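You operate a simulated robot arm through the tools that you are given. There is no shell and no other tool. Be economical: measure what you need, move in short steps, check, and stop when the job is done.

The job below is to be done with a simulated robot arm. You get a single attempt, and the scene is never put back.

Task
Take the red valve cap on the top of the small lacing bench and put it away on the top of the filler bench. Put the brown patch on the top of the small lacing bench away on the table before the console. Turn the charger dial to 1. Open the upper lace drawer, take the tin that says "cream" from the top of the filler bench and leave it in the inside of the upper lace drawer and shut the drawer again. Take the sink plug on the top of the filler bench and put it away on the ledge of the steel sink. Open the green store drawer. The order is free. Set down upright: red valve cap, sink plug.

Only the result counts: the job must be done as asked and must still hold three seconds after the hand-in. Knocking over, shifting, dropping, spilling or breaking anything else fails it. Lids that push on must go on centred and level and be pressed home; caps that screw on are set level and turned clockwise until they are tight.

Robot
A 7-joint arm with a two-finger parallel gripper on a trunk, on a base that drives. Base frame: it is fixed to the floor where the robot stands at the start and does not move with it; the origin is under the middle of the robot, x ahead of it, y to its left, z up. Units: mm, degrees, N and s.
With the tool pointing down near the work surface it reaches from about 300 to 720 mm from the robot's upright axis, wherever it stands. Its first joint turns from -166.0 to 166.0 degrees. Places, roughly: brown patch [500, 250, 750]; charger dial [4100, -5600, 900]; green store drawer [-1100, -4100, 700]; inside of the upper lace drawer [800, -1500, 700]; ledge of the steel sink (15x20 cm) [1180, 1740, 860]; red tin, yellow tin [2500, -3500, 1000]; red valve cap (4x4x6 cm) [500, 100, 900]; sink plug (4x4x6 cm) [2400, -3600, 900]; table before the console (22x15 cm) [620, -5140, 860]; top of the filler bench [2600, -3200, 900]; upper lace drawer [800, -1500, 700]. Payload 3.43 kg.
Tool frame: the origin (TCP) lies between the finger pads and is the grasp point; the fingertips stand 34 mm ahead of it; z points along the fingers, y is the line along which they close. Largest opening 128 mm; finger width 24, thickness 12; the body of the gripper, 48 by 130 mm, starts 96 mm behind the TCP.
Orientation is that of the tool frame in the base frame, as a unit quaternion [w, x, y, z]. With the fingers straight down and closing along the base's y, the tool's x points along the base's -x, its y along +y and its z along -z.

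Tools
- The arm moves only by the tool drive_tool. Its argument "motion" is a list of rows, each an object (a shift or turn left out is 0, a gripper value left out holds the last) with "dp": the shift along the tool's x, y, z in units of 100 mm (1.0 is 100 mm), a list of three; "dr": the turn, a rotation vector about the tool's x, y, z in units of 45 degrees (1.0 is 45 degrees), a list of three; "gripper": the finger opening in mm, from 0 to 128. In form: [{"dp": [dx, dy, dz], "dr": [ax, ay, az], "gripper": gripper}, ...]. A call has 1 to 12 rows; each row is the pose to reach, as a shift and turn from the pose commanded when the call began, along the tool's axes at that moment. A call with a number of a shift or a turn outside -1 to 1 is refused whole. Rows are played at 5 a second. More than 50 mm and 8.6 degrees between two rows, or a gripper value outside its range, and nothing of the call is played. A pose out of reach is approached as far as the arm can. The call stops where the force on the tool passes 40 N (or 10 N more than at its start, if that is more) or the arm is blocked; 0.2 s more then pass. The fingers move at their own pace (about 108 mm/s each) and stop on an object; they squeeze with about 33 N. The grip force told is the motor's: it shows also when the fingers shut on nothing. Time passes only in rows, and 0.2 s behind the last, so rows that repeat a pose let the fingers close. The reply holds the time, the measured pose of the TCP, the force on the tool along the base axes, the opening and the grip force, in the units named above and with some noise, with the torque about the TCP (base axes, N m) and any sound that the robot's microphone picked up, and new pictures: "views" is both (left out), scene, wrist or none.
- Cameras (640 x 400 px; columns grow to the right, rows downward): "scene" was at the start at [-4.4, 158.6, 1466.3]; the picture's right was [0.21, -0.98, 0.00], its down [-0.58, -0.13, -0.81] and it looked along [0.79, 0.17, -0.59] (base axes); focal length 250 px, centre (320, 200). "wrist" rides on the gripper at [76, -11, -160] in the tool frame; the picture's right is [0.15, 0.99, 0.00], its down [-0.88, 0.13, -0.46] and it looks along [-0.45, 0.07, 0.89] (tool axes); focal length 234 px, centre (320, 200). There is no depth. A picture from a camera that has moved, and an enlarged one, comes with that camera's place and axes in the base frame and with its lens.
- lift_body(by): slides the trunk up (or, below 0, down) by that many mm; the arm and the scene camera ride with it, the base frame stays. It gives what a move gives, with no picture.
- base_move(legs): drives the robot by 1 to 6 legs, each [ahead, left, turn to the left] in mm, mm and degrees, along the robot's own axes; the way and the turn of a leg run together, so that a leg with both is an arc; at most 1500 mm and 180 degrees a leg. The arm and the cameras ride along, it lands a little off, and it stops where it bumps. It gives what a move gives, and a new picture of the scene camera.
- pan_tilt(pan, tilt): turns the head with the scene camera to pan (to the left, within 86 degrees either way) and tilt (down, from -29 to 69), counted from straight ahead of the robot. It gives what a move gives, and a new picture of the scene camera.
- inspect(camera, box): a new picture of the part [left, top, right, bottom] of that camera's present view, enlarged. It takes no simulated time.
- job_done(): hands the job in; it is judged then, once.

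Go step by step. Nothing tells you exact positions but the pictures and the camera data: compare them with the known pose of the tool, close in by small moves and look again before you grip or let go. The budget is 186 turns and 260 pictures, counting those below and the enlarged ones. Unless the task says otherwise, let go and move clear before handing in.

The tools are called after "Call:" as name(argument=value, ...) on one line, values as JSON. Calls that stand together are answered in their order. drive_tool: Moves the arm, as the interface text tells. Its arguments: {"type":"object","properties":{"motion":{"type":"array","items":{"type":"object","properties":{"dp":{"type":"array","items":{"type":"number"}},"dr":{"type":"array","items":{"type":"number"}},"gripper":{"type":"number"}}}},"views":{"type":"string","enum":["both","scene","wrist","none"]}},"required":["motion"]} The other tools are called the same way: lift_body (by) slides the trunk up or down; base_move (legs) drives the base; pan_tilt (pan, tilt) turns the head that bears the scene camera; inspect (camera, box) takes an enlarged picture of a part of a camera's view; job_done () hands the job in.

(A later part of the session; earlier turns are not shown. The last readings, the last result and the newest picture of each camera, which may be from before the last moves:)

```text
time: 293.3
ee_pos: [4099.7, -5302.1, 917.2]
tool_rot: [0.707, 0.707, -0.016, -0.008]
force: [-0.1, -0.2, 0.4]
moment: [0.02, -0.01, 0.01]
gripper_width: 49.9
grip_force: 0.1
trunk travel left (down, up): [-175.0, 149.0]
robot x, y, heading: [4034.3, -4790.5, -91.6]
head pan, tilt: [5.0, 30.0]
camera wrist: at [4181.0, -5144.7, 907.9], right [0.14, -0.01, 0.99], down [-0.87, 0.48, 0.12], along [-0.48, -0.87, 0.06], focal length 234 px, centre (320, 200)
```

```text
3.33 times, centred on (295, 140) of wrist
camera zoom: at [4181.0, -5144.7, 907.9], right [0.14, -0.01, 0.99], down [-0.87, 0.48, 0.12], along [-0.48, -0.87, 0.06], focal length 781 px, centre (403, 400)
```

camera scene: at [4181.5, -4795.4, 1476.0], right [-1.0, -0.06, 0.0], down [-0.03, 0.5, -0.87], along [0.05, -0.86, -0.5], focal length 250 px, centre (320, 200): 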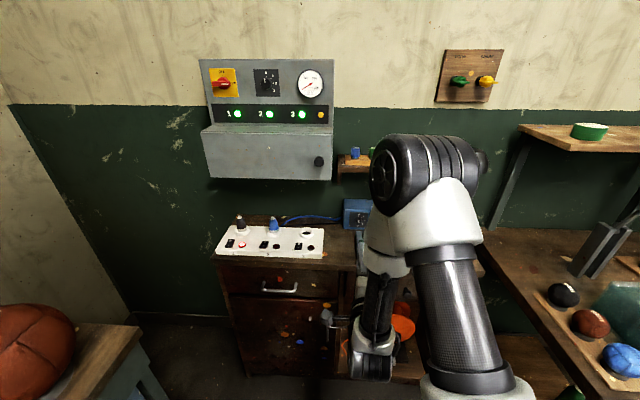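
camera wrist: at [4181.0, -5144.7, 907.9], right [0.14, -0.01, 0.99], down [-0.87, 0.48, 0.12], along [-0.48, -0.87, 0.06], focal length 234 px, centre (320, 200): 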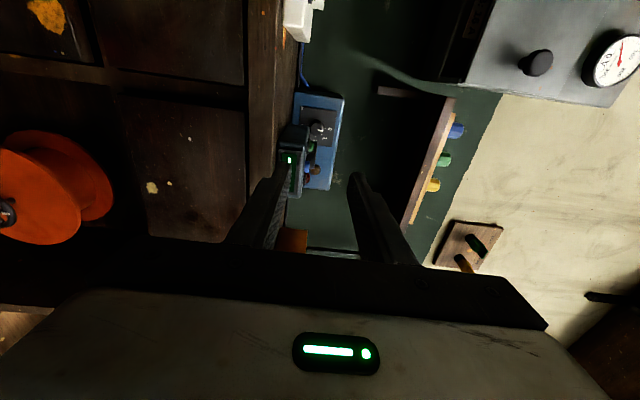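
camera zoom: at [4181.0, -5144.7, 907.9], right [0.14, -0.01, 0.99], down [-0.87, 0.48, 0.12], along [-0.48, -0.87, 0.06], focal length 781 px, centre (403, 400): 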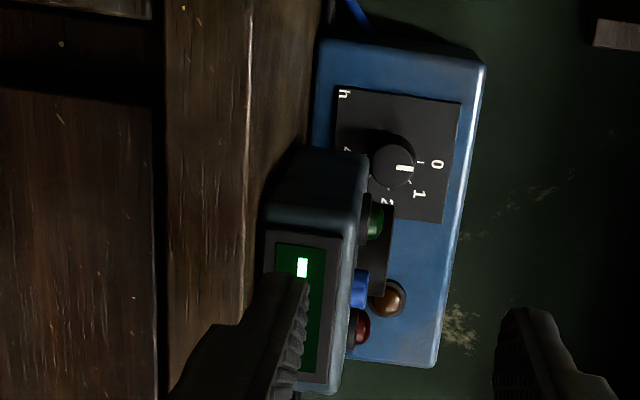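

A front device (top z ≈ 899) stands before the blue box, so I'll come in at 45° from above with fingers either side of the knob. I roll back 90° and pitch down 45°.

Call:
drive_tool(motion=[{"dr": [0, 0, -0.167]}, {"dr": [0, 0, -0.333]}, {"dr": [0, 0, -0.5]}, {"dr": [0, 0, -0.667]}, {"dr": [0, 0, -0.833]}, {"dr": [0, 0, -1]}], views="none")

Call:
drive_tool(motion=[{"dr": [0, 0, -0.167]}, {"dr": [0, 0, -0.333]}, {"dr": [0, 0, -0.5]}, {"dr": [0, 0, -0.667]}, {"dr": [0, 0, -0.833]}, {"dr": [0, 0, -1]}], views="none")

Call:
drive_tool(motion=[{"dr": [0, 0.167, 0]}, {"dr": [0, 0.333, 0]}, {"dr": [0, 0.5, 0]}, {"dr": [0, 0.667, 0]}, {"dr": [0, 0.833, 0]}, {"dr": [0, 1, 0]}], views="both")

```text
time: 294.7
ee_pos: [4100.1, -5300.9, 916.8]
tool_rot: [0.65, 0.659, 0.257, -0.278]
force: [0.1, 0.2, 0.2]
moment: [-0.02, 0.01, 0.03]
gripper_width: 49.9
grip_force: 0.0
trunk travel left (down, up): [-175.0, 149.0]
robot x, y, heading: [4035.2, -4791.7, -91.6]
head pan, tilt: [5.0, 30.0]
```

```text
time: 296.1
ee_pos: [4100.6, -5300.7, 918.4]
tool_rot: [0.493, 0.511, 0.49, -0.506]
force: [0.5, 0.4, 0.3]
moment: [0.04, 0.04, -0.01]
gripper_width: 50.0
grip_force: 0.0
trunk travel left (down, up): [-175.0, 149.0]
robot x, y, heading: [4037.3, -4791.4, -91.2]
head pan, tilt: [5.0, 30.0]
```

```text
time: 297.5
ee_pos: [4101.3, -5300.9, 917.6]
tool_rot: [0.268, 0.666, 0.641, -0.271]
force: [-0.4, 0.2, 0.6]
moment: [0.02, -0.02, 0.0]
gripper_width: 50.1
grip_force: 0.1
trunk travel left (down, up): [-175.0, 149.0]
robot x, y, heading: [4034.5, -4787.6, -91.6]
head pan, tilt: [5.0, 30.0]
camera scene: at [4181.6, -4795.5, 1475.9], right [-1.0, -0.06, 0.0], down [-0.03, 0.5, -0.87], along [0.05, -0.86, -0.5], focal length 250 px, centre (320, 200)
camera wrist: at [4094.9, -5134.6, 977.6], right [0.99, 0.07, -0.09], down [0.11, -0.31, 0.94], along [0.04, -0.95, -0.31], focal length 234 px, centre (320, 200)
```

scene: 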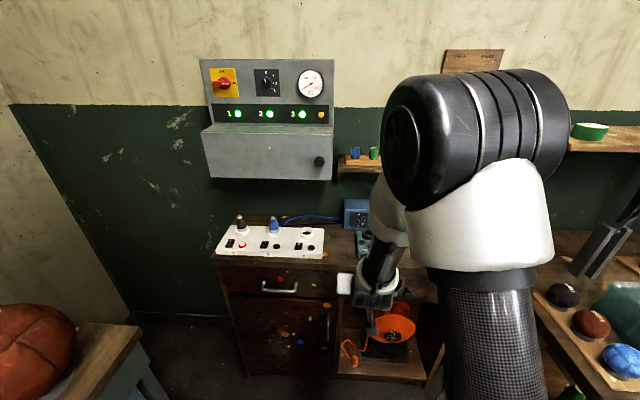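
wrist: 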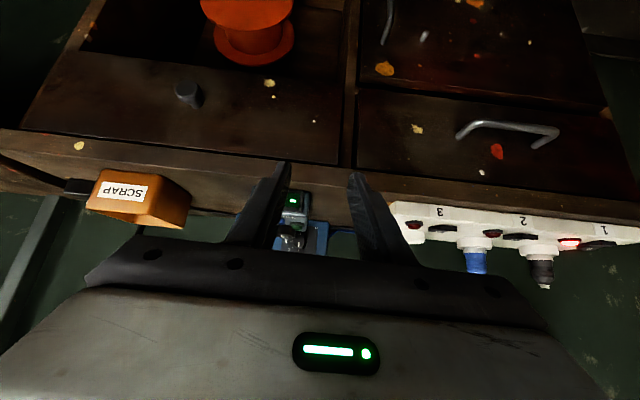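

Now the camera looks up from under the hand. I raise 80 mm, add a −20° pre-roll about the dial axis, and roll the base forward 200 mm.

Call:
drive_tool(motion=[{"dp": [-0.28, 0, -0.28], "dr": [0.1, -0.004, -0.1]}, {"dp": [-0.564, 0, -0.567], "dr": [0.2, -0.008, -0.2]}, {"dp": [-0.564, 0, -0.567], "dr": [0.314, -0.013, -0.314]}], views="none")

Call:
base_move(legs=[[200, 0, 0]])

Call:
inspect(camera="wrist", box=[160, 100, 480, 300])

```text
time: 298.3
ee_pos: [4099.1, -5301.6, 996.8]
tool_rot: [0.153, 0.609, 0.678, -0.382]
force: [0.0, 1.6, -0.5]
moment: [-0.01, -0.05, 0.03]
gripper_width: 50.0
grip_force: 0.2
trunk travel left (down, up): [-175.0, 149.0]
robot x, y, heading: [4030.9, -4791.6, -91.7]
head pan, tilt: [5.0, 30.0]
```

```text
time: 299.9
ee_pos: [4092.6, -5499.7, 996.9]
tool_rot: [0.153, 0.609, 0.678, -0.382]
force: [-0.2, -0.7, 0.3]
moment: [0.0, -0.02, -0.01]
gripper_width: 50.4
grip_force: 0.0
trunk travel left (down, up): [-175.0, 149.0]
robot x, y, heading: [4030.5, -4989.7, -91.7]
head pan, tilt: [5.0, 30.0]
camera scene: at [4176.7, -4993.9, 1475.9], right [-1.0, -0.06, 0.0], down [-0.03, 0.5, -0.87], along [0.05, -0.86, -0.5], focal length 250 px, centre (320, 200)
```

scene: 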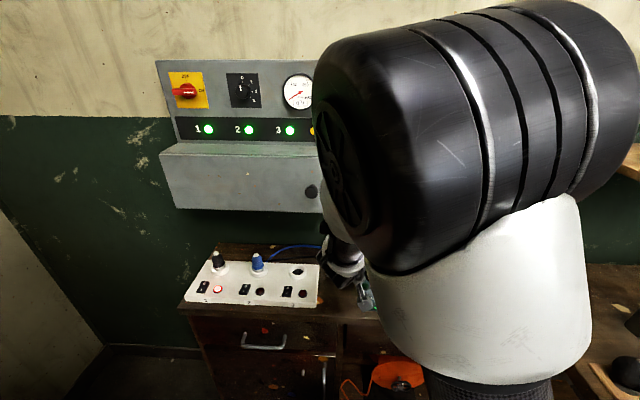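

```text
2.00 times, centred on (320, 200) of wrist
camera zoom: at [4108.5, -5333.3, 1056.0], right [0.9, 0.07, -0.43], down [0.43, -0.31, 0.85], along [-0.07, -0.95, -0.31], focal length 468 px, centre (320, 200)
```

zoom: 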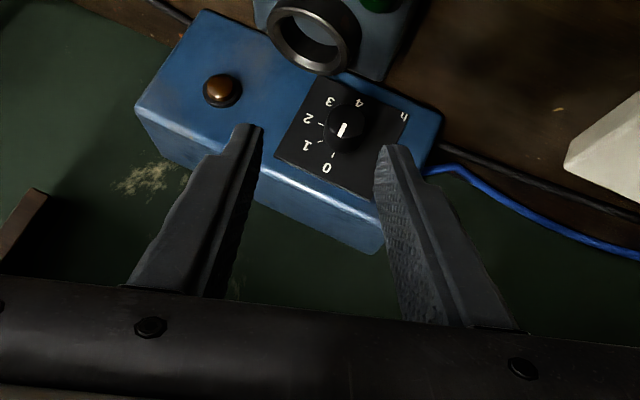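

I can see the dial clearly: knob front at about [4083,−5609,914], 0 to 1 is 45° clockwise, and the knob is short. I flatten the pitch to 30° and move to an approach point 70 mm out.

Call:
drive_tool(motion=[{"dp": [0.06, 0.095, 0.21], "dr": [0, -0.167, 0]}, {"dp": [0.122, 0.191, 0.43], "dr": [0, -0.333, 0]}], views="wrist")

Call:
inspect(camera="wrist", box=[220, 100, 420, 240])

```text
time: 300.5
ee_pos: [4098.6, -5521.8, 954.0]
tool_rot: [0.242, 0.553, 0.652, -0.458]
force: [0.0, -0.6, -0.2]
moment: [0.02, 0.01, 0.03]
gripper_width: 50.2
grip_force: 0.0
trunk travel left (down, up): [-175.0, 149.0]
robot x, y, heading: [4028.5, -4989.2, -91.4]
head pan, tilt: [5.0, 30.0]
camera wrist: at [4098.4, -5345.3, 970.7], right [0.89, 0.04, -0.45], down [0.45, -0.05, 0.89], along [0.01, -1.0, -0.07], focal length 234 px, centre (320, 200)
```

wrist: 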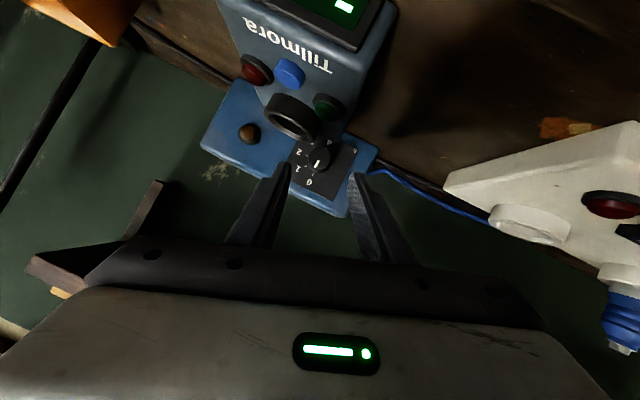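

```text
2.86 times, centred on (320, 170) of wrist
camera zoom: at [4098.4, -5345.3, 970.7], right [0.89, 0.04, -0.45], down [0.45, -0.05, 0.89], along [0.01, -1.0, -0.07], focal length 669 px, centre (320, 286)
```

zoom: 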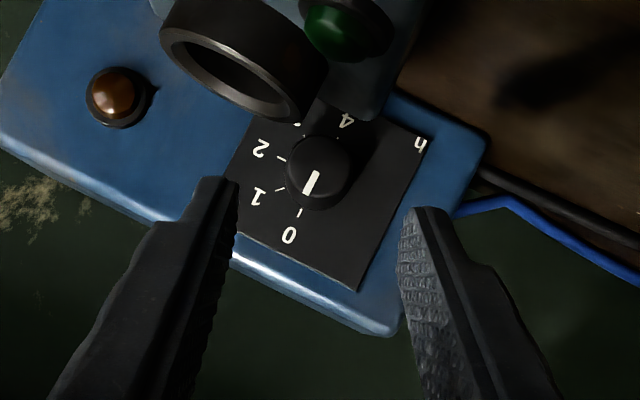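

Knob centre confirmed at [4082,−5609,914]. I advance along the tool axis most of the way and check.

Call:
drive_tool(motion=[{"dp": [0, 0, 0.3], "gripper": 46}, {"dp": [0.01, 0, 0.5]}, {"dp": [0.01, 0, 0.6]}], views="none")

Call:
inspect(camera="wrist", box=[220, 100, 420, 240])

```text
time: 301.3
ee_pos: [4085.9, -5574.6, 924.9]
tool_rot: [0.24, 0.554, 0.653, -0.458]
force: [-0.4, 0.5, 0.2]
moment: [0.01, -0.02, -0.02]
gripper_width: 45.9
grip_force: 0.0
trunk travel left (down, up): [-175.0, 149.0]
robot x, y, heading: [4027.1, -4988.7, -91.5]
head pan, tilt: [5.0, 30.0]
```

```text
2.86 times, centred on (320, 170) of wrist
camera zoom: at [4087.0, -5397.2, 941.4], right [0.89, 0.04, -0.45], down [0.45, -0.05, 0.89], along [0.01, -1.0, -0.07], focal length 669 px, centre (320, 286)
```

zoom: 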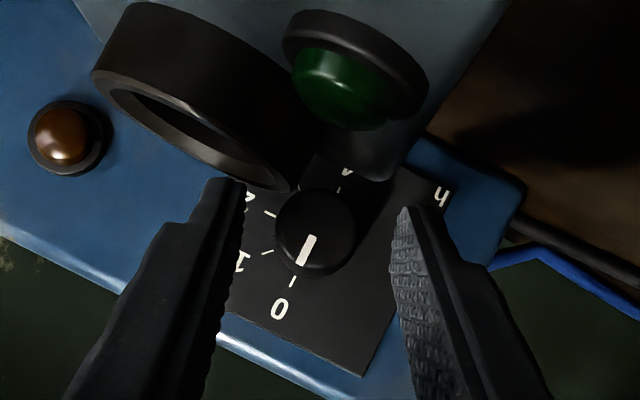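

The cup on the front device is near the right finger's path, so I add another −20° of pre-roll about the dial axis before gripping.

Call:
drive_tool(motion=[{"dp": [0, 0.013, 0], "dr": [0.074, -0.004, -0.128]}, {"dp": [0.004, 0.027, 0], "dr": [0.148, -0.008, -0.257]}, {"dp": [0.007, 0.04, 0], "dr": [0.222, -0.013, -0.385]}], views="none")

Call:
inspect(camera="wrist", box=[220, 100, 420, 240])

```text
time: 302.1
ee_pos: [4089.9, -5572.7, 923.7]
tool_rot: [0.123, 0.466, 0.685, -0.546]
force: [-1.0, 0.3, 0.4]
moment: [0.02, -0.02, -0.01]
gripper_width: 46.1
grip_force: 0.0
trunk travel left (down, up): [-175.0, 149.0]
robot x, y, heading: [4030.3, -4987.3, -91.4]
head pan, tilt: [5.0, 30.0]
```

```text
2.86 times, centred on (320, 170) of wrist
camera zoom: at [4095.8, -5397.1, 939.6], right [0.68, 0.04, -0.73], down [0.73, -0.06, 0.68], along [-0.01, -1.0, -0.07], focal length 669 px, centre (320, 286)
```

zoom: 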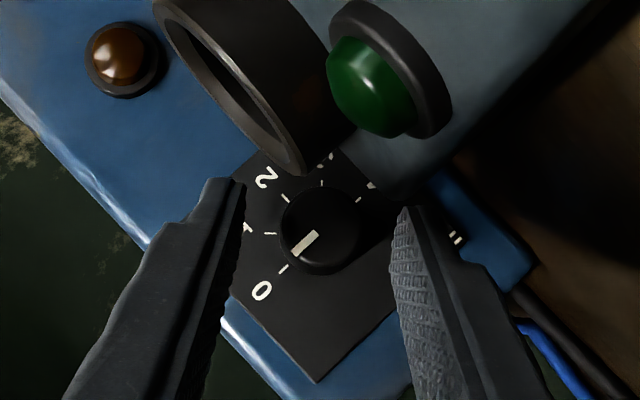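

Centred. Advance 11 mm and close on the knob.

Call:
drive_tool(motion=[{"dp": [0, 0, 0.06]}, {"dp": [0, 0, 0.11]}], views="none")

Call:
drive_tool(motion=[{"gripper": 10}, {"gripper": 10}, {"gripper": 10}], views="none")

Call:
inspect(camera="wrist", box=[220, 100, 420, 240])

```text
time: 302.7
ee_pos: [4086.1, -5583.2, 920.4]
tool_rot: [0.122, 0.467, 0.684, -0.547]
force: [0.0, 0.8, -0.2]
moment: [-0.04, -0.01, 0.03]
gripper_width: 45.6
grip_force: 0.1
trunk travel left (down, up): [-175.0, 149.0]
robot x, y, heading: [4028.1, -4987.1, -91.5]
head pan, tilt: [5.0, 30.0]
```

```text
time: 303.5
ee_pos: [4088.5, -5584.2, 919.9]
tool_rot: [0.123, 0.465, 0.686, -0.546]
force: [6.4, 0.1, -6.2]
moment: [-0.11, -0.1, 0.38]
gripper_width: 26.8
grip_force: 45.1
trunk travel left (down, up): [-175.0, 149.0]
robot x, y, heading: [4028.4, -4988.8, -91.4]
head pan, tilt: [5.0, 30.0]
```

```text
2.86 times, centred on (320, 170) of wrist
camera zoom: at [4093.0, -5406.5, 934.9], right [0.69, 0.04, -0.73], down [0.73, -0.05, 0.68], along [-0.01, -1.0, -0.07], focal length 669 px, centre (320, 286)
```

zoom: 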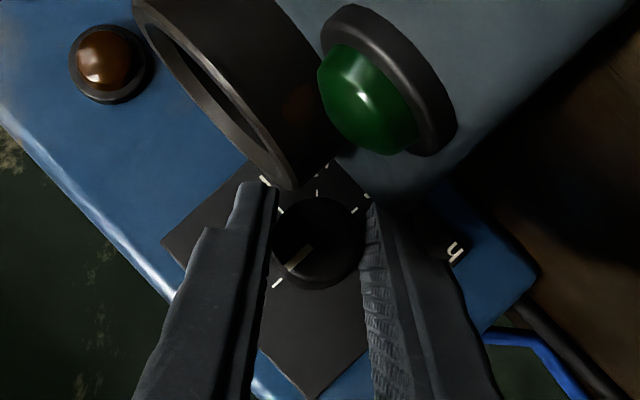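

Gripped on the knob. I turn 45° clockwise about the dial axis.

Call:
drive_tool(motion=[{"dp": [0.003, -0.008, 0.002], "dr": [-0.084, 0.005, 0.144]}, {"dp": [0.006, -0.017, 0.004], "dr": [-0.168, 0.01, 0.288]}, {"dp": [0.008, -0.025, 0.005], "dr": [-0.252, 0.014, 0.432]}, {"dp": [0.011, -0.033, 0.007], "dr": [-0.336, 0.019, 0.576]}, {"dp": [0.014, -0.041, 0.009], "dr": [-0.42, 0.024, 0.72]}, {"dp": [0.0166, -0.05, 0.011], "dr": [-0.504, 0.029, 0.864]}], views="none")

Call:
inspect(camera="wrist", box=[220, 100, 420, 240])

```text
time: 304.9
ee_pos: [4081.0, -5582.4, 921.9]
tool_rot: [0.377, 0.639, 0.585, -0.327]
force: [7.6, -0.8, 8.3]
moment: [0.96, 0.75, 0.26]
gripper_width: 26.8
grip_force: 45.2
trunk travel left (down, up): [-175.0, 149.0]
robot x, y, heading: [4028.0, -4992.6, -91.1]
head pan, tilt: [5.0, 30.0]
```

```text
2.86 times, centred on (320, 170) of wrist
camera zoom: at [4073.9, -5406.3, 936.1], right [1.0, 0.04, -0.03], down [0.03, -0.05, 1.0], along [0.04, -1.0, -0.05], focal length 669 px, centre (320, 286)
```

zoom: 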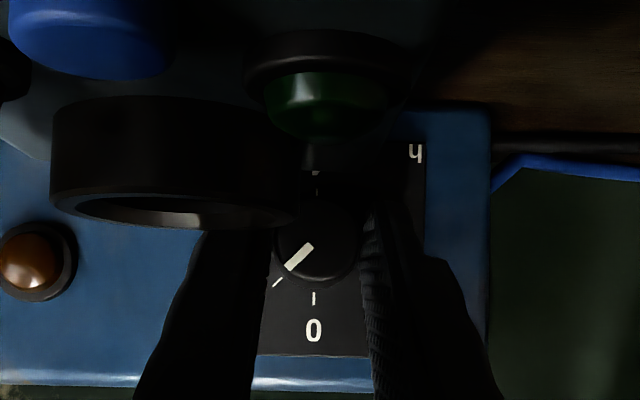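

The pointer now sits at tick 1. I open and back straight out, then check.

Call:
drive_tool(motion=[{"gripper": 46}, {"gripper": 46}, {"dp": [0, 0, -0.2]}, {"dp": [0, 0, -0.6]}, {"dp": [0, 0, -1]}], views="none")

Call:
inspect(camera="wrist", box=[260, 100, 400, 200])

```text
time: 306.1
ee_pos: [4078.5, -5497.9, 969.8]
tool_rot: [0.376, 0.64, 0.585, -0.326]
force: [-0.4, -0.1, -0.2]
moment: [0.04, 0.03, -0.01]
gripper_width: 45.7
grip_force: 0.1
trunk travel left (down, up): [-175.0, 149.0]
robot x, y, heading: [4029.3, -4991.8, -91.1]
head pan, tilt: [5.0, 30.0]
```

```text
4.00 times, centred on (330, 150) of wrist
camera zoom: at [4072.8, -5320.0, 985.3], right [1.0, 0.04, -0.03], down [0.03, -0.05, 1.0], along [0.04, -1.0, -0.06], focal length 937 px, centre (280, 400)
```

zoom: 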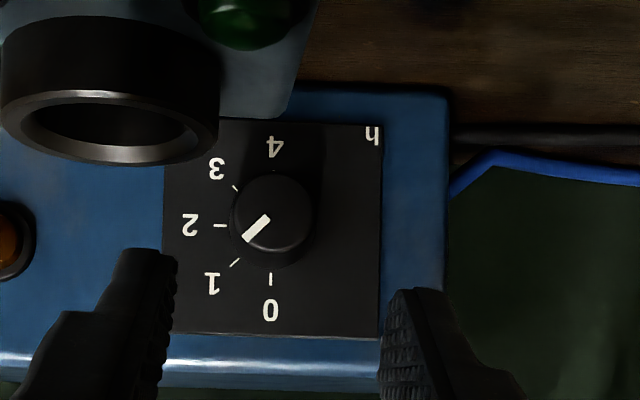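

The dial reads 1. Next I look for the upper lace drawer near [800,−1500]; I raise the arm and drive back to the x ≈ 1590 aisle.

Call:
drive_tool(motion=[{"dp": [-0.4, 0.05, -0.25]}, {"dp": [-0.8, 0.1, -0.5]}], views="none")

Call:
base_move(legs=[[-560, 0, 0], [0, 0, -90], [1250, 0, 0], [1250, 0, 1]])

```text
time: 306.7
ee_pos: [4079.8, -5495.6, 1067.4]
tool_rot: [0.376, 0.64, 0.585, -0.327]
force: [-0.4, -0.3, 0.2]
moment: [0.0, -0.01, -0.02]
gripper_width: 46.1
grip_force: 0.0
trunk travel left (down, up): [-175.0, 149.0]
robot x, y, heading: [4029.0, -4991.0, -91.6]
head pan, tilt: [5.0, 30.0]
```

```text
time: 325.4
ee_pos: [1072.1, -4488.3, 1067.3]
tool_rot: [0.043, 0.866, -0.025, -0.497]
force: [0.2, -0.2, -0.4]
moment: [-0.01, 0.03, 0.03]
gripper_width: 46.0
grip_force: 0.0
trunk travel left (down, up): [-175.0, 149.0]
robot x, y, heading: [1574.1, -4419.9, -179.5]
head pan, tilt: [5.0, 30.0]
camera scene: at [1576.4, -4569.6, 1475.9], right [-0.09, 1.0, 0.0], down [0.5, 0.05, -0.87], along [-0.86, -0.08, -0.5], focal length 250 px, centre (320, 200)
```

scene: 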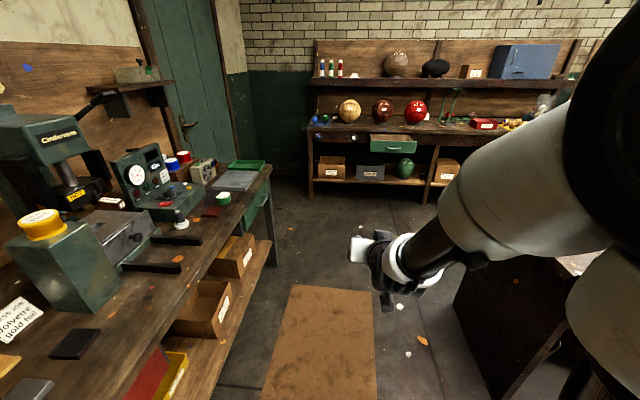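

Patch and green drawer look right from here. I turn to +y, drive up the aisle and look left at the lace bench.

Call:
base_move(legs=[[0, 0, -90], [1500, 0, 0], [900, 0, 0]])

Call:
pan_tilt(pan=75, tilt=30)

```text
time: 341.1
ee_pos: [1508.9, -1525.8, 1066.3]
tool_rot: [0.322, -0.594, 0.631, 0.382]
force: [0.9, 0.3, 0.1]
moment: [-0.01, 0.01, 0.0]
gripper_width: 45.9
grip_force: 0.1
trunk travel left (down, up): [-175.0, 149.0]
robot x, y, heading: [1577.2, -2032.9, 90.4]
head pan, tilt: [5.0, 30.0]
camera scene: at [1427.4, -2029.5, 1475.9], right [1.0, 0.09, 0.0], down [0.05, -0.5, -0.87], along [-0.08, 0.86, -0.5], focal length 250 px, centre (320, 200)
```

scene: 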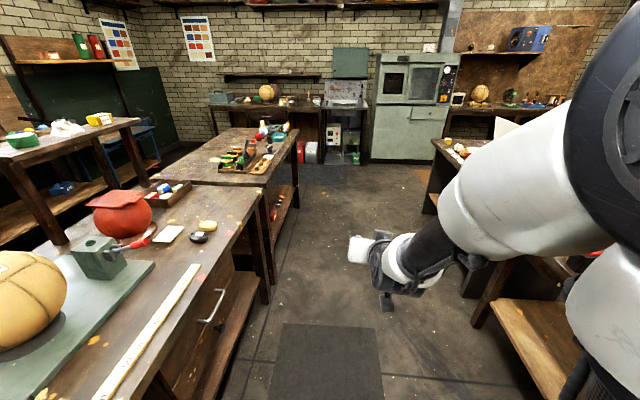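

```text
time: 342.5
ee_pos: [1508.6, -1525.5, 1067.1]
tool_rot: [0.322, -0.594, 0.631, 0.381]
force: [-0.7, -0.3, 0.8]
moment: [0.02, 0.01, 0.0]
gripper_width: 45.8
grip_force: 0.1
trunk travel left (down, up): [-175.0, 149.0]
robot x, y, heading: [1574.7, -2029.1, 90.5]
head pan, tilt: [75.0, 30.0]
camera scene: at [1348.3, -2096.5, 1476.0], right [0.25, 0.97, 0.0], down [0.48, -0.13, -0.87], along [-0.84, 0.22, -0.5], focal length 250 px, centre (320, 200)
```

scene: 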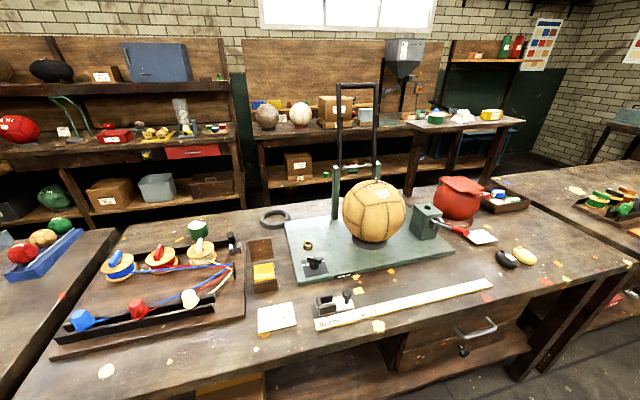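

The lace drawer is on the +x face near y ≈ −1440. I zoom in.

Call:
inspect(camera="scene", box=[360, 270, 560, 395])

```text
3.20 times, centred on (460, 332) of scene
camera zoom: at [1348.3, -2096.5, 1476.0], right [0.25, 0.97, 0.0], down [0.48, -0.13, -0.87], along [-0.84, 0.22, -0.5], focal length 799 px, centre (-128, -224)
```

zoom: 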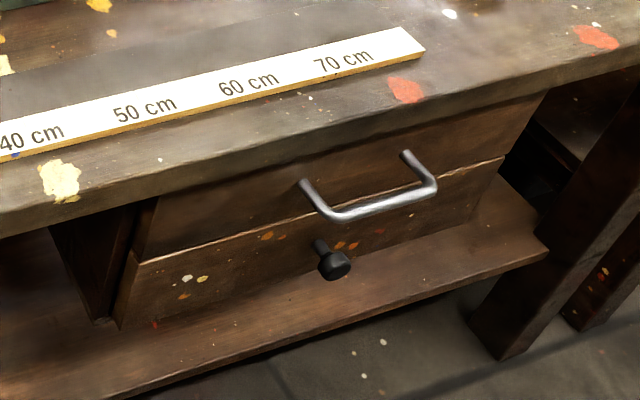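

Upper drawer has a bow handle at about [1035,−1532,766]. I drive in front of it facing −x, and set the tool horizontal with vertical closing.

Call:
base_move(legs=[[565, -110, 0], [0, 0, 89.5]])

Call:
drive_tool(motion=[{"dr": [0, -0.167, 0]}, {"dr": [0, -0.333, 0]}, {"dr": [0, -0.5, 0]}, {"dr": [0, -0.667, 0]}], views="none")

Call:
drive_tool(motion=[{"dr": [0, 0, 0.16]}, {"dr": [0, 0, 0.32]}, {"dr": [0, 0, 0.48]}, {"dr": [0, 0, 0.64]}, {"dr": [0, 0, 0.8]}, {"dr": [0, 0, 0.95]}], views="none")

Call:
drive_tool(motion=[{"dr": [0, 0, 0.16]}, {"dr": [0, 0, 0.32]}, {"dr": [0, 0, 0.48]}, {"dr": [0, 0, 0.64]}, {"dr": [0, 0, 0.8]}, {"dr": [0, 0, 0.94]}], views="both")

```text
time: 349.7
ee_pos: [1175.1, -1516.6, 1067.1]
tool_rot: [0.04, 0.866, -0.029, -0.497]
force: [0.2, 1.3, 0.2]
moment: [0.02, 0.0, -0.01]
gripper_width: 46.0
grip_force: 0.1
trunk travel left (down, up): [-175.0, 149.0]
robot x, y, heading: [1677.8, -1457.5, 179.8]
head pan, tilt: [75.0, 30.0]
camera scene: at [1744.3, -1683.1, 1476.0], right [-0.96, 0.26, 0.0], down [0.13, 0.48, -0.87], along [-0.23, -0.84, -0.5], focal length 250 px, centre (320, 200)
```

scene: 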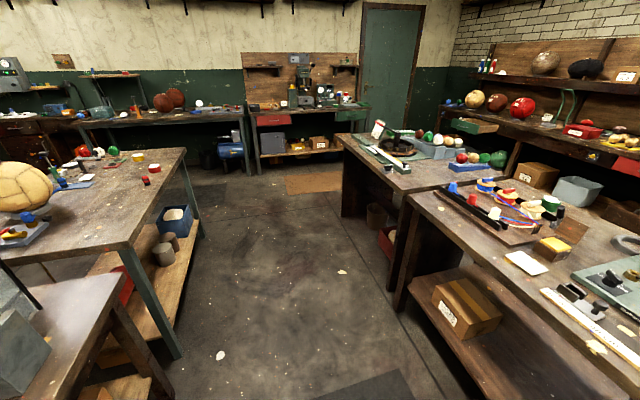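

```text
time: 350.7
ee_pos: [1149.1, -1522.8, 1060.7]
tool_rot: [0.032, 0.708, -0.039, -0.705]
force: [-0.1, -0.3, 0.2]
moment: [0.0, -0.04, 0.0]
gripper_width: 45.7
grip_force: 0.0
out of reach, approached as far as the arm can: row 1, 2, 3, 4
trunk travel left (down, up): [-175.0, 149.0]
robot x, y, heading: [1678.1, -1455.0, 179.7]
head pan, tilt: [75.0, 30.0]
```

```text
time: 352.1
ee_pos: [1149.6, -1524.0, 1062.0]
tool_rot: [0.285, 0.645, -0.295, -0.645]
force: [-0.3, 0.8, 0.2]
moment: [-0.01, 0.0, 0.01]
gripper_width: 46.0
grip_force: 0.0
trunk travel left (down, up): [-175.0, 149.0]
robot x, y, heading: [1681.2, -1457.7, 179.9]
head pan, tilt: [75.0, 30.0]
```

```text
time: 353.5
ee_pos: [1149.4, -1524.8, 1062.4]
tool_rot: [-0.5, -0.494, 0.508, 0.498]
force: [-0.9, 0.3, 0.8]
moment: [-0.02, 0.0, -0.03]
gripper_width: 46.1
grip_force: 0.0
trunk travel left (down, up): [-175.0, 149.0]
robot x, y, heading: [1680.0, -1455.7, 179.7]
head pan, tilt: [75.0, 30.0]
camera scene: at [1744.3, -1683.2, 1475.9], right [-0.96, 0.26, 0.0], down [0.13, 0.48, -0.87], along [-0.23, -0.84, -0.5], focal length 250 px, centre (320, 200)
camera wrist: at [1308.1, -1601.6, 1052.7], right [-0.01, -0.13, 0.99], down [0.47, 0.88, 0.12], along [-0.89, 0.46, 0.06], focal length 234 px, centre (320, 200)
```

scene: 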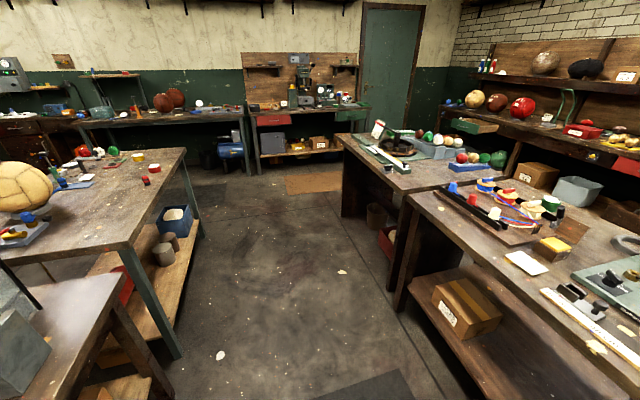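
wrist: 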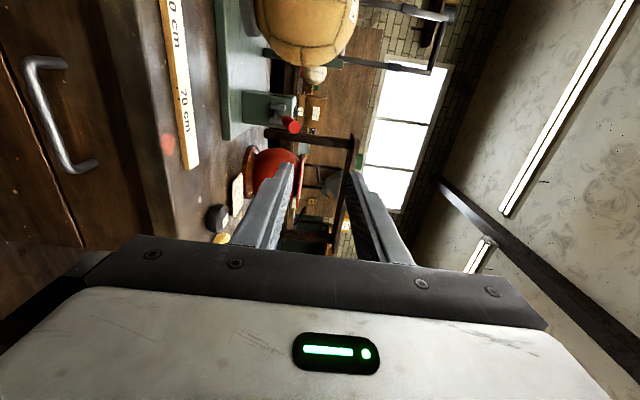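

Orientation is right. I lower trunk and arm to handle height.

Call:
lift_body(by=-170)

Call:
drive_tool(motion=[{"dp": [0, -0.45, 0]}, {"dp": [0, -0.9, 0], "gripper": 56}, {"dp": [0, -1, 0]}], views="none")

Call:
drive_tool(motion=[{"dp": [0, -0.2, 0]}, {"dp": [0, -0.3, 0]}], views="wrist")

Call:
pan_tilt(pan=10, tilt=40)

```text
time: 355.4
ee_pos: [1148.8, -1524.0, 890.7]
tool_rot: [-0.498, -0.495, 0.508, 0.499]
force: [-1.3, 0.0, 0.6]
moment: [0.0, 0.01, -0.05]
gripper_width: 46.2
grip_force: 0.1
trunk travel left (down, up): [-5.0, 319.0]
robot x, y, heading: [1681.0, -1455.9, 179.6]
head pan, tilt: [75.0, 30.0]
```

```text
time: 356.2
ee_pos: [1149.9, -1524.8, 792.0]
tool_rot: [-0.499, -0.495, 0.508, 0.498]
force: [0.9, 0.1, -0.5]
moment: [0.01, -0.02, -0.01]
gripper_width: 56.0
grip_force: 0.0
trunk travel left (down, up): [-5.0, 319.0]
robot x, y, heading: [1676.2, -1455.7, 179.9]
head pan, tilt: [75.0, 30.0]
```

```text
time: 356.8
ee_pos: [1148.2, -1525.2, 762.9]
tool_rot: [-0.499, -0.495, 0.507, 0.499]
force: [-0.6, -0.1, 0.6]
moment: [0.01, 0.0, 0.01]
gripper_width: 56.3
grip_force: 0.2
trunk travel left (down, up): [-5.0, 319.0]
robot x, y, heading: [1681.5, -1454.4, 179.7]
head pan, tilt: [75.0, 30.0]
camera wrist: at [1308.1, -1602.5, 753.1], right [-0.01, -0.13, 0.99], down [0.47, 0.88, 0.12], along [-0.88, 0.46, 0.06], focal length 234 px, centre (320, 200)
```

wrist: 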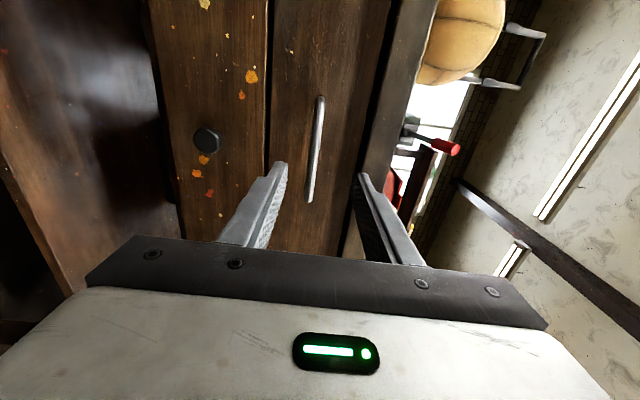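

```text
time: 358.1
ee_pos: [1149.5, -1525.1, 762.2]
tool_rot: [-0.499, -0.495, 0.508, 0.499]
force: [-0.4, 0.4, 0.5]
moment: [0.03, 0.0, 0.01]
gripper_width: 56.3
grip_force: 0.1
trunk travel left (down, up): [-5.0, 319.0]
robot x, y, heading: [1676.7, -1455.1, 179.5]
head pan, tilt: [10.0, 40.0]
camera scene: at [1684.3, -1610.3, 1290.6], right [-0.17, 0.99, 0.0], down [0.63, 0.11, -0.77], along [-0.76, -0.13, -0.64], focal length 250 px, centre (320, 200)
```

scene: 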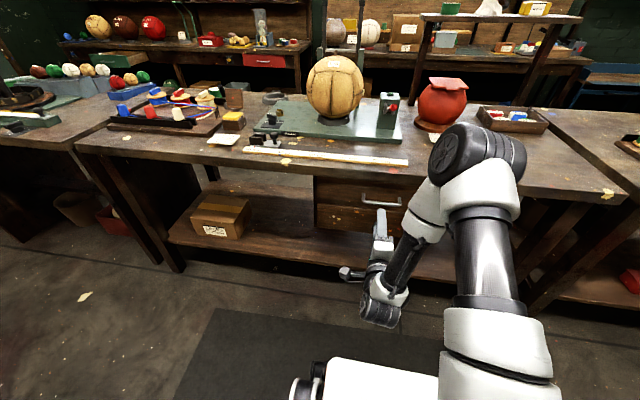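

Handle mid at about [1031,−1521,757]. I roll forward 70 mm, then close in by arm.

Call:
drive_tool(motion=[{"dp": [-0.03, -0.05, 0]}], views="none")

Call:
base_move(legs=[[70, 0, 0]])

Call:
drive_tool(motion=[{"dp": [0, 0, 0.1]}, {"dp": [0, 0, 0.2]}], views="wrist")

```text
time: 358.6
ee_pos: [1149.9, -1523.0, 756.5]
tool_rot: [-0.499, -0.496, 0.507, 0.498]
force: [0.2, 0.6, 0.1]
moment: [0.0, -0.02, 0.0]
gripper_width: 56.1
grip_force: 0.1
trunk travel left (down, up): [-5.0, 319.0]
robot x, y, heading: [1682.5, -1454.1, 179.4]
head pan, tilt: [10.0, 40.0]
```

```text
time: 359.6
ee_pos: [1079.9, -1521.7, 757.7]
tool_rot: [-0.498, -0.495, 0.508, 0.499]
force: [0.1, -0.2, 0.1]
moment: [0.02, 0.01, 0.01]
gripper_width: 55.7
grip_force: 0.2
trunk travel left (down, up): [-5.0, 319.0]
robot x, y, heading: [1608.0, -1454.7, 179.5]
head pan, tilt: [10.0, 40.0]
camera scene: at [1615.2, -1609.9, 1290.6], right [-0.17, 0.99, 0.0], down [0.63, 0.11, -0.77], along [-0.76, -0.13, -0.64], focal length 250 px, centre (320, 200)
```

scene: 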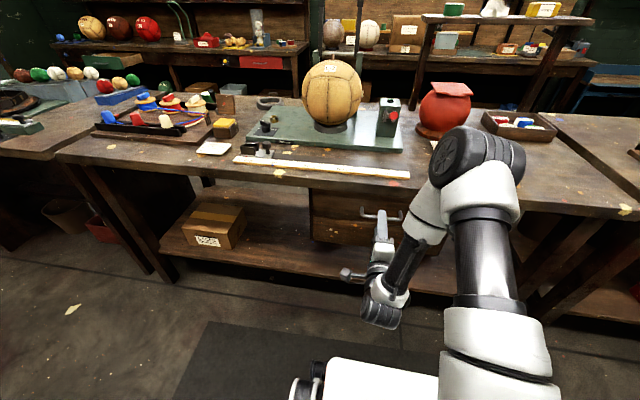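

```text
time: 360.2
ee_pos: [1059.3, -1520.0, 757.0]
tool_rot: [-0.498, -0.495, 0.508, 0.499]
force: [0.1, 0.6, 0.5]
moment: [0.02, 0.02, -0.01]
gripper_width: 56.2
grip_force: 0.0
trunk travel left (down, up): [-5.0, 319.0]
robot x, y, heading: [1611.4, -1455.4, 179.9]
head pan, tilt: [10.0, 40.0]
camera wrist: at [1219.0, -1598.3, 748.0], right [-0.01, -0.13, 0.99], down [0.47, 0.88, 0.12], along [-0.88, 0.46, 0.06], focal length 234 px, centre (320, 200)
```

wrist: 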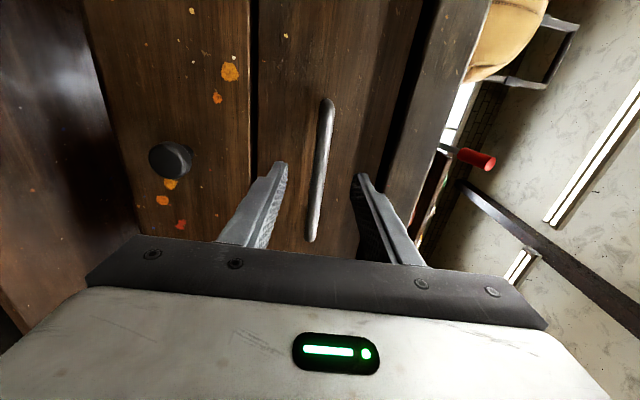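

Call:
drive_tool(motion=[{"dp": [0, 0, 0.05]}, {"dp": [0, 0, 0.1]}, {"dp": [0, 0, 0.15]}, {"dp": [0, 0, 0.18]}], views="none")

Call:
drive_tool(motion=[{"gripper": 2}, {"gripper": 2}, {"gripper": 2}, {"gripper": 2}], views="wrist")

```text
time: 361.2
ee_pos: [1041.3, -1518.8, 757.0]
tool_rot: [-0.498, -0.495, 0.508, 0.499]
force: [0.2, -1.1, -0.3]
moment: [0.0, 0.03, 0.03]
gripper_width: 56.1
grip_force: 0.0
trunk travel left (down, up): [-5.0, 319.0]
robot x, y, heading: [1606.2, -1456.2, 179.7]
head pan, tilt: [10.0, 40.0]
```

```text
time: 362.2
ee_pos: [1041.8, -1521.0, 756.0]
tool_rot: [-0.497, -0.495, 0.509, 0.498]
force: [1.0, 0.2, -15.7]
moment: [1.02, -0.08, 0.18]
gripper_width: 11.9
grip_force: 45.0
trunk travel left (down, up): [-5.0, 319.0]
robot x, y, heading: [1611.6, -1452.9, 179.6]
head pan, tilt: [10.0, 40.0]
camera wrist: at [1201.2, -1598.1, 746.4], right [-0.01, -0.14, 0.99], down [0.47, 0.88, 0.12], along [-0.88, 0.46, 0.05], focal length 234 px, centre (320, 200)
```

wrist: 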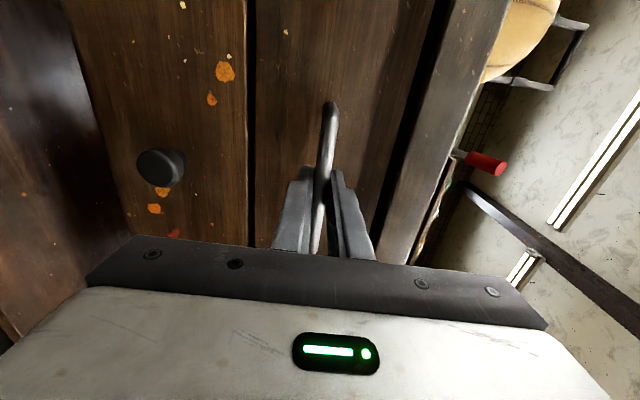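

Gripped the bar. I pull with the base.

Call:
drive_tool(motion=[{"dp": [0, -0.015, -0.1]}, {"dp": [0, -0.015, -0.2]}], views="none")

Call:
base_move(legs=[[-80, 0, 0]])

Call:
base_move(legs=[[-80, 0, 0]])

```text
time: 362.8
ee_pos: [1060.9, -1520.1, 755.7]
tool_rot: [-0.498, -0.495, 0.508, 0.499]
force: [-0.7, -1.5, -13.8]
moment: [1.0, -0.05, -0.13]
gripper_width: 11.7
grip_force: 44.7
trunk travel left (down, up): [-5.0, 319.0]
robot x, y, heading: [1607.0, -1451.9, 179.5]
head pan, tilt: [10.0, 40.0]
```

```text
time: 363.8
ee_pos: [1140.9, -1520.5, 755.1]
tool_rot: [-0.497, -0.495, 0.508, 0.499]
force: [1.1, -1.1, -13.8]
moment: [1.01, -0.09, 0.39]
gripper_width: 11.8
grip_force: 45.4
trunk travel left (down, up): [-5.0, 319.0]
robot x, y, heading: [1688.1, -1456.6, 179.4]
head pan, tilt: [10.0, 40.0]
camera scene: at [1694.6, -1610.6, 1290.5], right [-0.17, 0.99, 0.0], down [0.63, 0.11, -0.77], along [-0.75, -0.13, -0.64], focal length 250 px, centre (320, 200)
```

scene: 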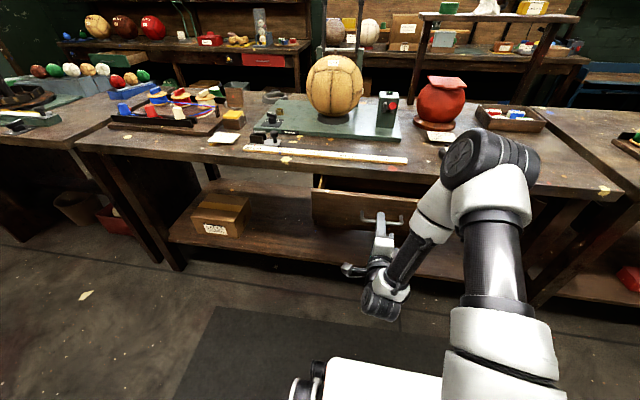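

```text
time: 364.9
ee_pos: [1222.4, -1520.0, 755.9]
tool_rot: [-0.497, -0.495, 0.508, 0.5]
force: [1.2, 10.5, -5.5]
moment: [1.04, -0.03, 0.14]
gripper_width: 11.8
grip_force: 45.0
trunk travel left (down, up): [-5.0, 319.0]
robot x, y, heading: [1773.6, -1456.9, 179.7]
head pan, tilt: [10.0, 40.0]
camera scene: at [1775.9, -1610.4, 1290.6], right [-0.17, 0.99, 0.0], down [0.63, 0.11, -0.77], along [-0.75, -0.13, -0.64], focal length 250 px, centre (320, 200)
```

scene: 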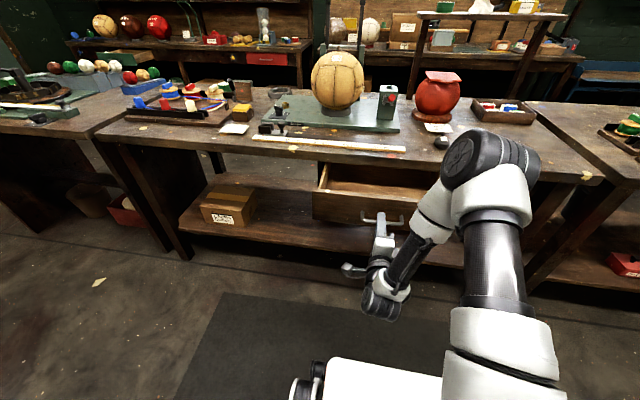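

180 mm open. One more 40 mm, then release and back off with the arm.

Call:
base_move(legs=[[-45, 0, 0]])

Call:
drive_tool(motion=[{"gripper": 50}, {"gripper": 50}, {"gripper": 50}], views="none")

Call:
drive_tool(motion=[{"dp": [0, 0, -0.3]}, {"dp": [0, 0, -0.6]}], views="scene")

```text
time: 365.8
ee_pos: [1267.0, -1520.5, 754.2]
tool_rot: [-0.496, -0.496, 0.509, 0.499]
force: [1.2, 2.1, -2.1]
moment: [0.97, -0.03, 0.34]
gripper_width: 11.8
grip_force: 45.0
trunk travel left (down, up): [-5.0, 319.0]
robot x, y, heading: [1813.9, -1458.9, 179.8]
head pan, tilt: [10.0, 40.0]
camera scene: at [1820.9, -1611.1, 1290.6], right [-0.17, 0.99, 0.0], down [0.63, 0.11, -0.77], along [-0.76, -0.13, -0.64], focal length 250 px, centre (320, 200)
```

scene: 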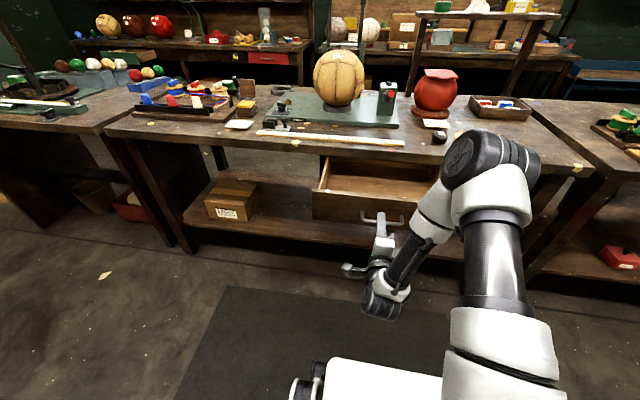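

```text
time: 366.6
ee_pos: [1267.3, -1521.1, 756.3]
tool_rot: [-0.497, -0.496, 0.508, 0.499]
force: [0.4, -0.4, -0.4]
moment: [-0.02, 0.01, 0.01]
gripper_width: 49.8
grip_force: 0.0
trunk travel left (down, up): [-5.0, 319.0]
robot x, y, heading: [1815.5, -1458.4, 179.7]
head pan, tilt: [10.0, 40.0]
```

```text
time: 367.2
ee_pos: [1327.3, -1521.2, 755.4]
tool_rot: [-0.497, -0.495, 0.509, 0.5]
force: [-0.7, 0.5, 0.3]
moment: [0.02, -0.02, 0.07]
gripper_width: 50.2
grip_force: 0.0
trunk travel left (down, up): [-5.0, 319.0]
robot x, y, heading: [1812.2, -1458.8, 180.0]
head pan, tilt: [10.0, 40.0]
camera scene: at [1820.9, -1610.8, 1290.7], right [-0.17, 0.99, 0.0], down [0.63, 0.11, -0.77], along [-0.76, -0.13, -0.64], focal length 250 px, centre (320, 200)
```

scene: 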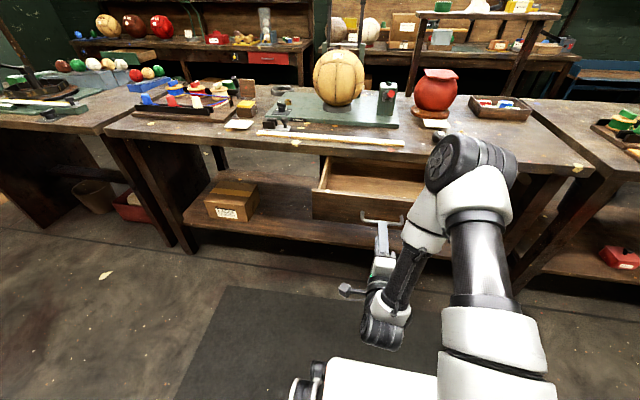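

The drawer stands open about 225 mm. I raise the trunk, bring the tool back to pointing down, and head for the cream tin.

Call:
lift_body(by=170)

Call:
drive_tool(motion=[{"dr": [0, 0, -0.167]}, {"dr": [0, 0, -0.333]}, {"dr": [0, 0, -0.5]}, {"dr": [0, 0, -0.667]}, {"dr": [0, 0, -0.833]}, {"dr": [0, 0, -1]}], views="none")

Call:
drive_tool(motion=[{"dr": [0, 0, -0.167]}, {"dr": [0, 0, -0.333]}, {"dr": [0, 0, -0.5]}, {"dr": [0, 0, -0.667]}, {"dr": [0, 0, -0.833]}, {"dr": [0, 0, -0.985]}], views="none")

Call:
drive_tool(motion=[{"dr": [0, 0.167, 0]}, {"dr": [0, 0.333, 0]}, {"dr": [0, 0.5, 0]}, {"dr": [0, 0.667, 0]}, {"dr": [0, 0.833, 0]}, {"dr": [0, 1, 0]}], views="none")

Call:
drive_tool(motion=[{"dr": [0, 0.167, 0]}, {"dr": [0, 0.333, 0]}, {"dr": [0, 0.5, 0]}, {"dr": [0, 0.667, 0]}, {"dr": [0, 0.833, 0]}, {"dr": [0, 1, 0]}], views="both")

```text
time: 369.1
ee_pos: [1327.0, -1520.4, 926.1]
tool_rot: [-0.497, -0.495, 0.508, 0.499]
force: [-0.4, 0.5, 0.3]
moment: [-0.01, -0.01, 0.0]
gripper_width: 49.9
grip_force: 0.2
trunk travel left (down, up): [-175.0, 149.0]
robot x, y, heading: [1816.1, -1457.2, 179.7]
head pan, tilt: [10.0, 40.0]
```

```text
time: 370.5
ee_pos: [1326.9, -1520.2, 925.6]
tool_rot: [-0.268, -0.652, 0.279, 0.652]
force: [0.5, -0.3, 0.8]
moment: [-0.01, 0.02, 0.02]
gripper_width: 50.0
grip_force: 0.0
trunk travel left (down, up): [-175.0, 149.0]
robot x, y, heading: [1812.7, -1455.1, 179.7]
head pan, tilt: [10.0, 40.0]
```

```text
time: 371.9
ee_pos: [1326.9, -1520.8, 925.3]
tool_rot: [0.001, 0.709, -0.013, -0.705]
force: [-0.4, -0.2, -0.1]
moment: [-0.01, -0.01, 0.01]
gripper_width: 49.9
grip_force: 0.1
trunk travel left (down, up): [-175.0, 149.0]
robot x, y, heading: [1815.2, -1455.4, 179.6]
head pan, tilt: [10.0, 40.0]
```

```text
time: 373.3
ee_pos: [1327.9, -1520.1, 927.2]
tool_rot: [0.008, 0.925, -0.011, -0.379]
force: [0.6, -0.6, -1.0]
moment: [-0.02, 0.0, -0.02]
gripper_width: 50.1
grip_force: 0.0
out of reach, approached as far as the arm can: row 2, 3, 4
trunk travel left (down, up): [-175.0, 149.0]
robot x, y, heading: [1816.5, -1453.6, 179.4]
head pan, tilt: [10.0, 40.0]
```

```text
time: 374.7
ee_pos: [1327.3, -1520.6, 924.6]
tool_rot: [0.01, 1.0, -0.007, 0.003]
force: [0.0, 0.3, -0.4]
moment: [0.04, 0.01, -0.01]
gripper_width: 49.9
grip_force: 0.0
trunk travel left (down, up): [-175.0, 149.0]
robot x, y, heading: [1814.4, -1455.2, 179.5]
head pan, tilt: [10.0, 40.0]
camera scene: at [1821.0, -1611.1, 1460.6], right [-0.17, 0.99, 0.0], down [0.63, 0.11, -0.77], along [-0.76, -0.13, -0.64], focal length 250 px, centre (320, 200)
camera wrist: at [1402.3, -1506.7, 1085.7], right [0.13, -0.99, 0.02], down [-0.89, -0.11, 0.45], along [-0.44, -0.08, -0.89], focal length 234 px, centre (320, 200)
```

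scene: 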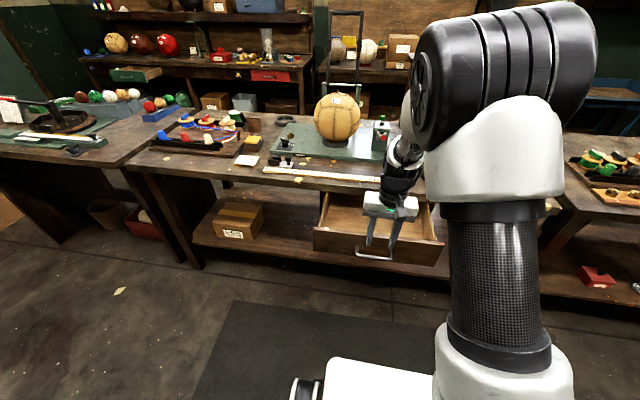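
wrist: 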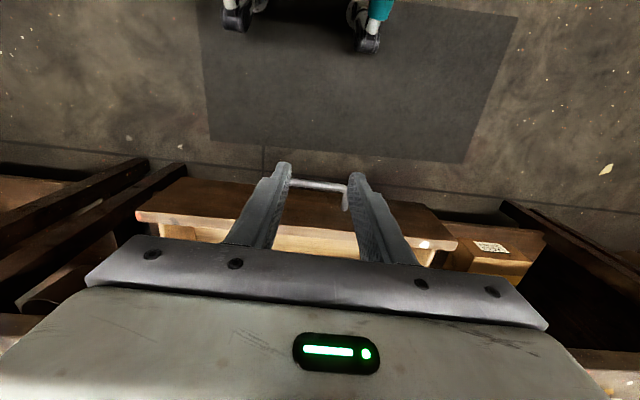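

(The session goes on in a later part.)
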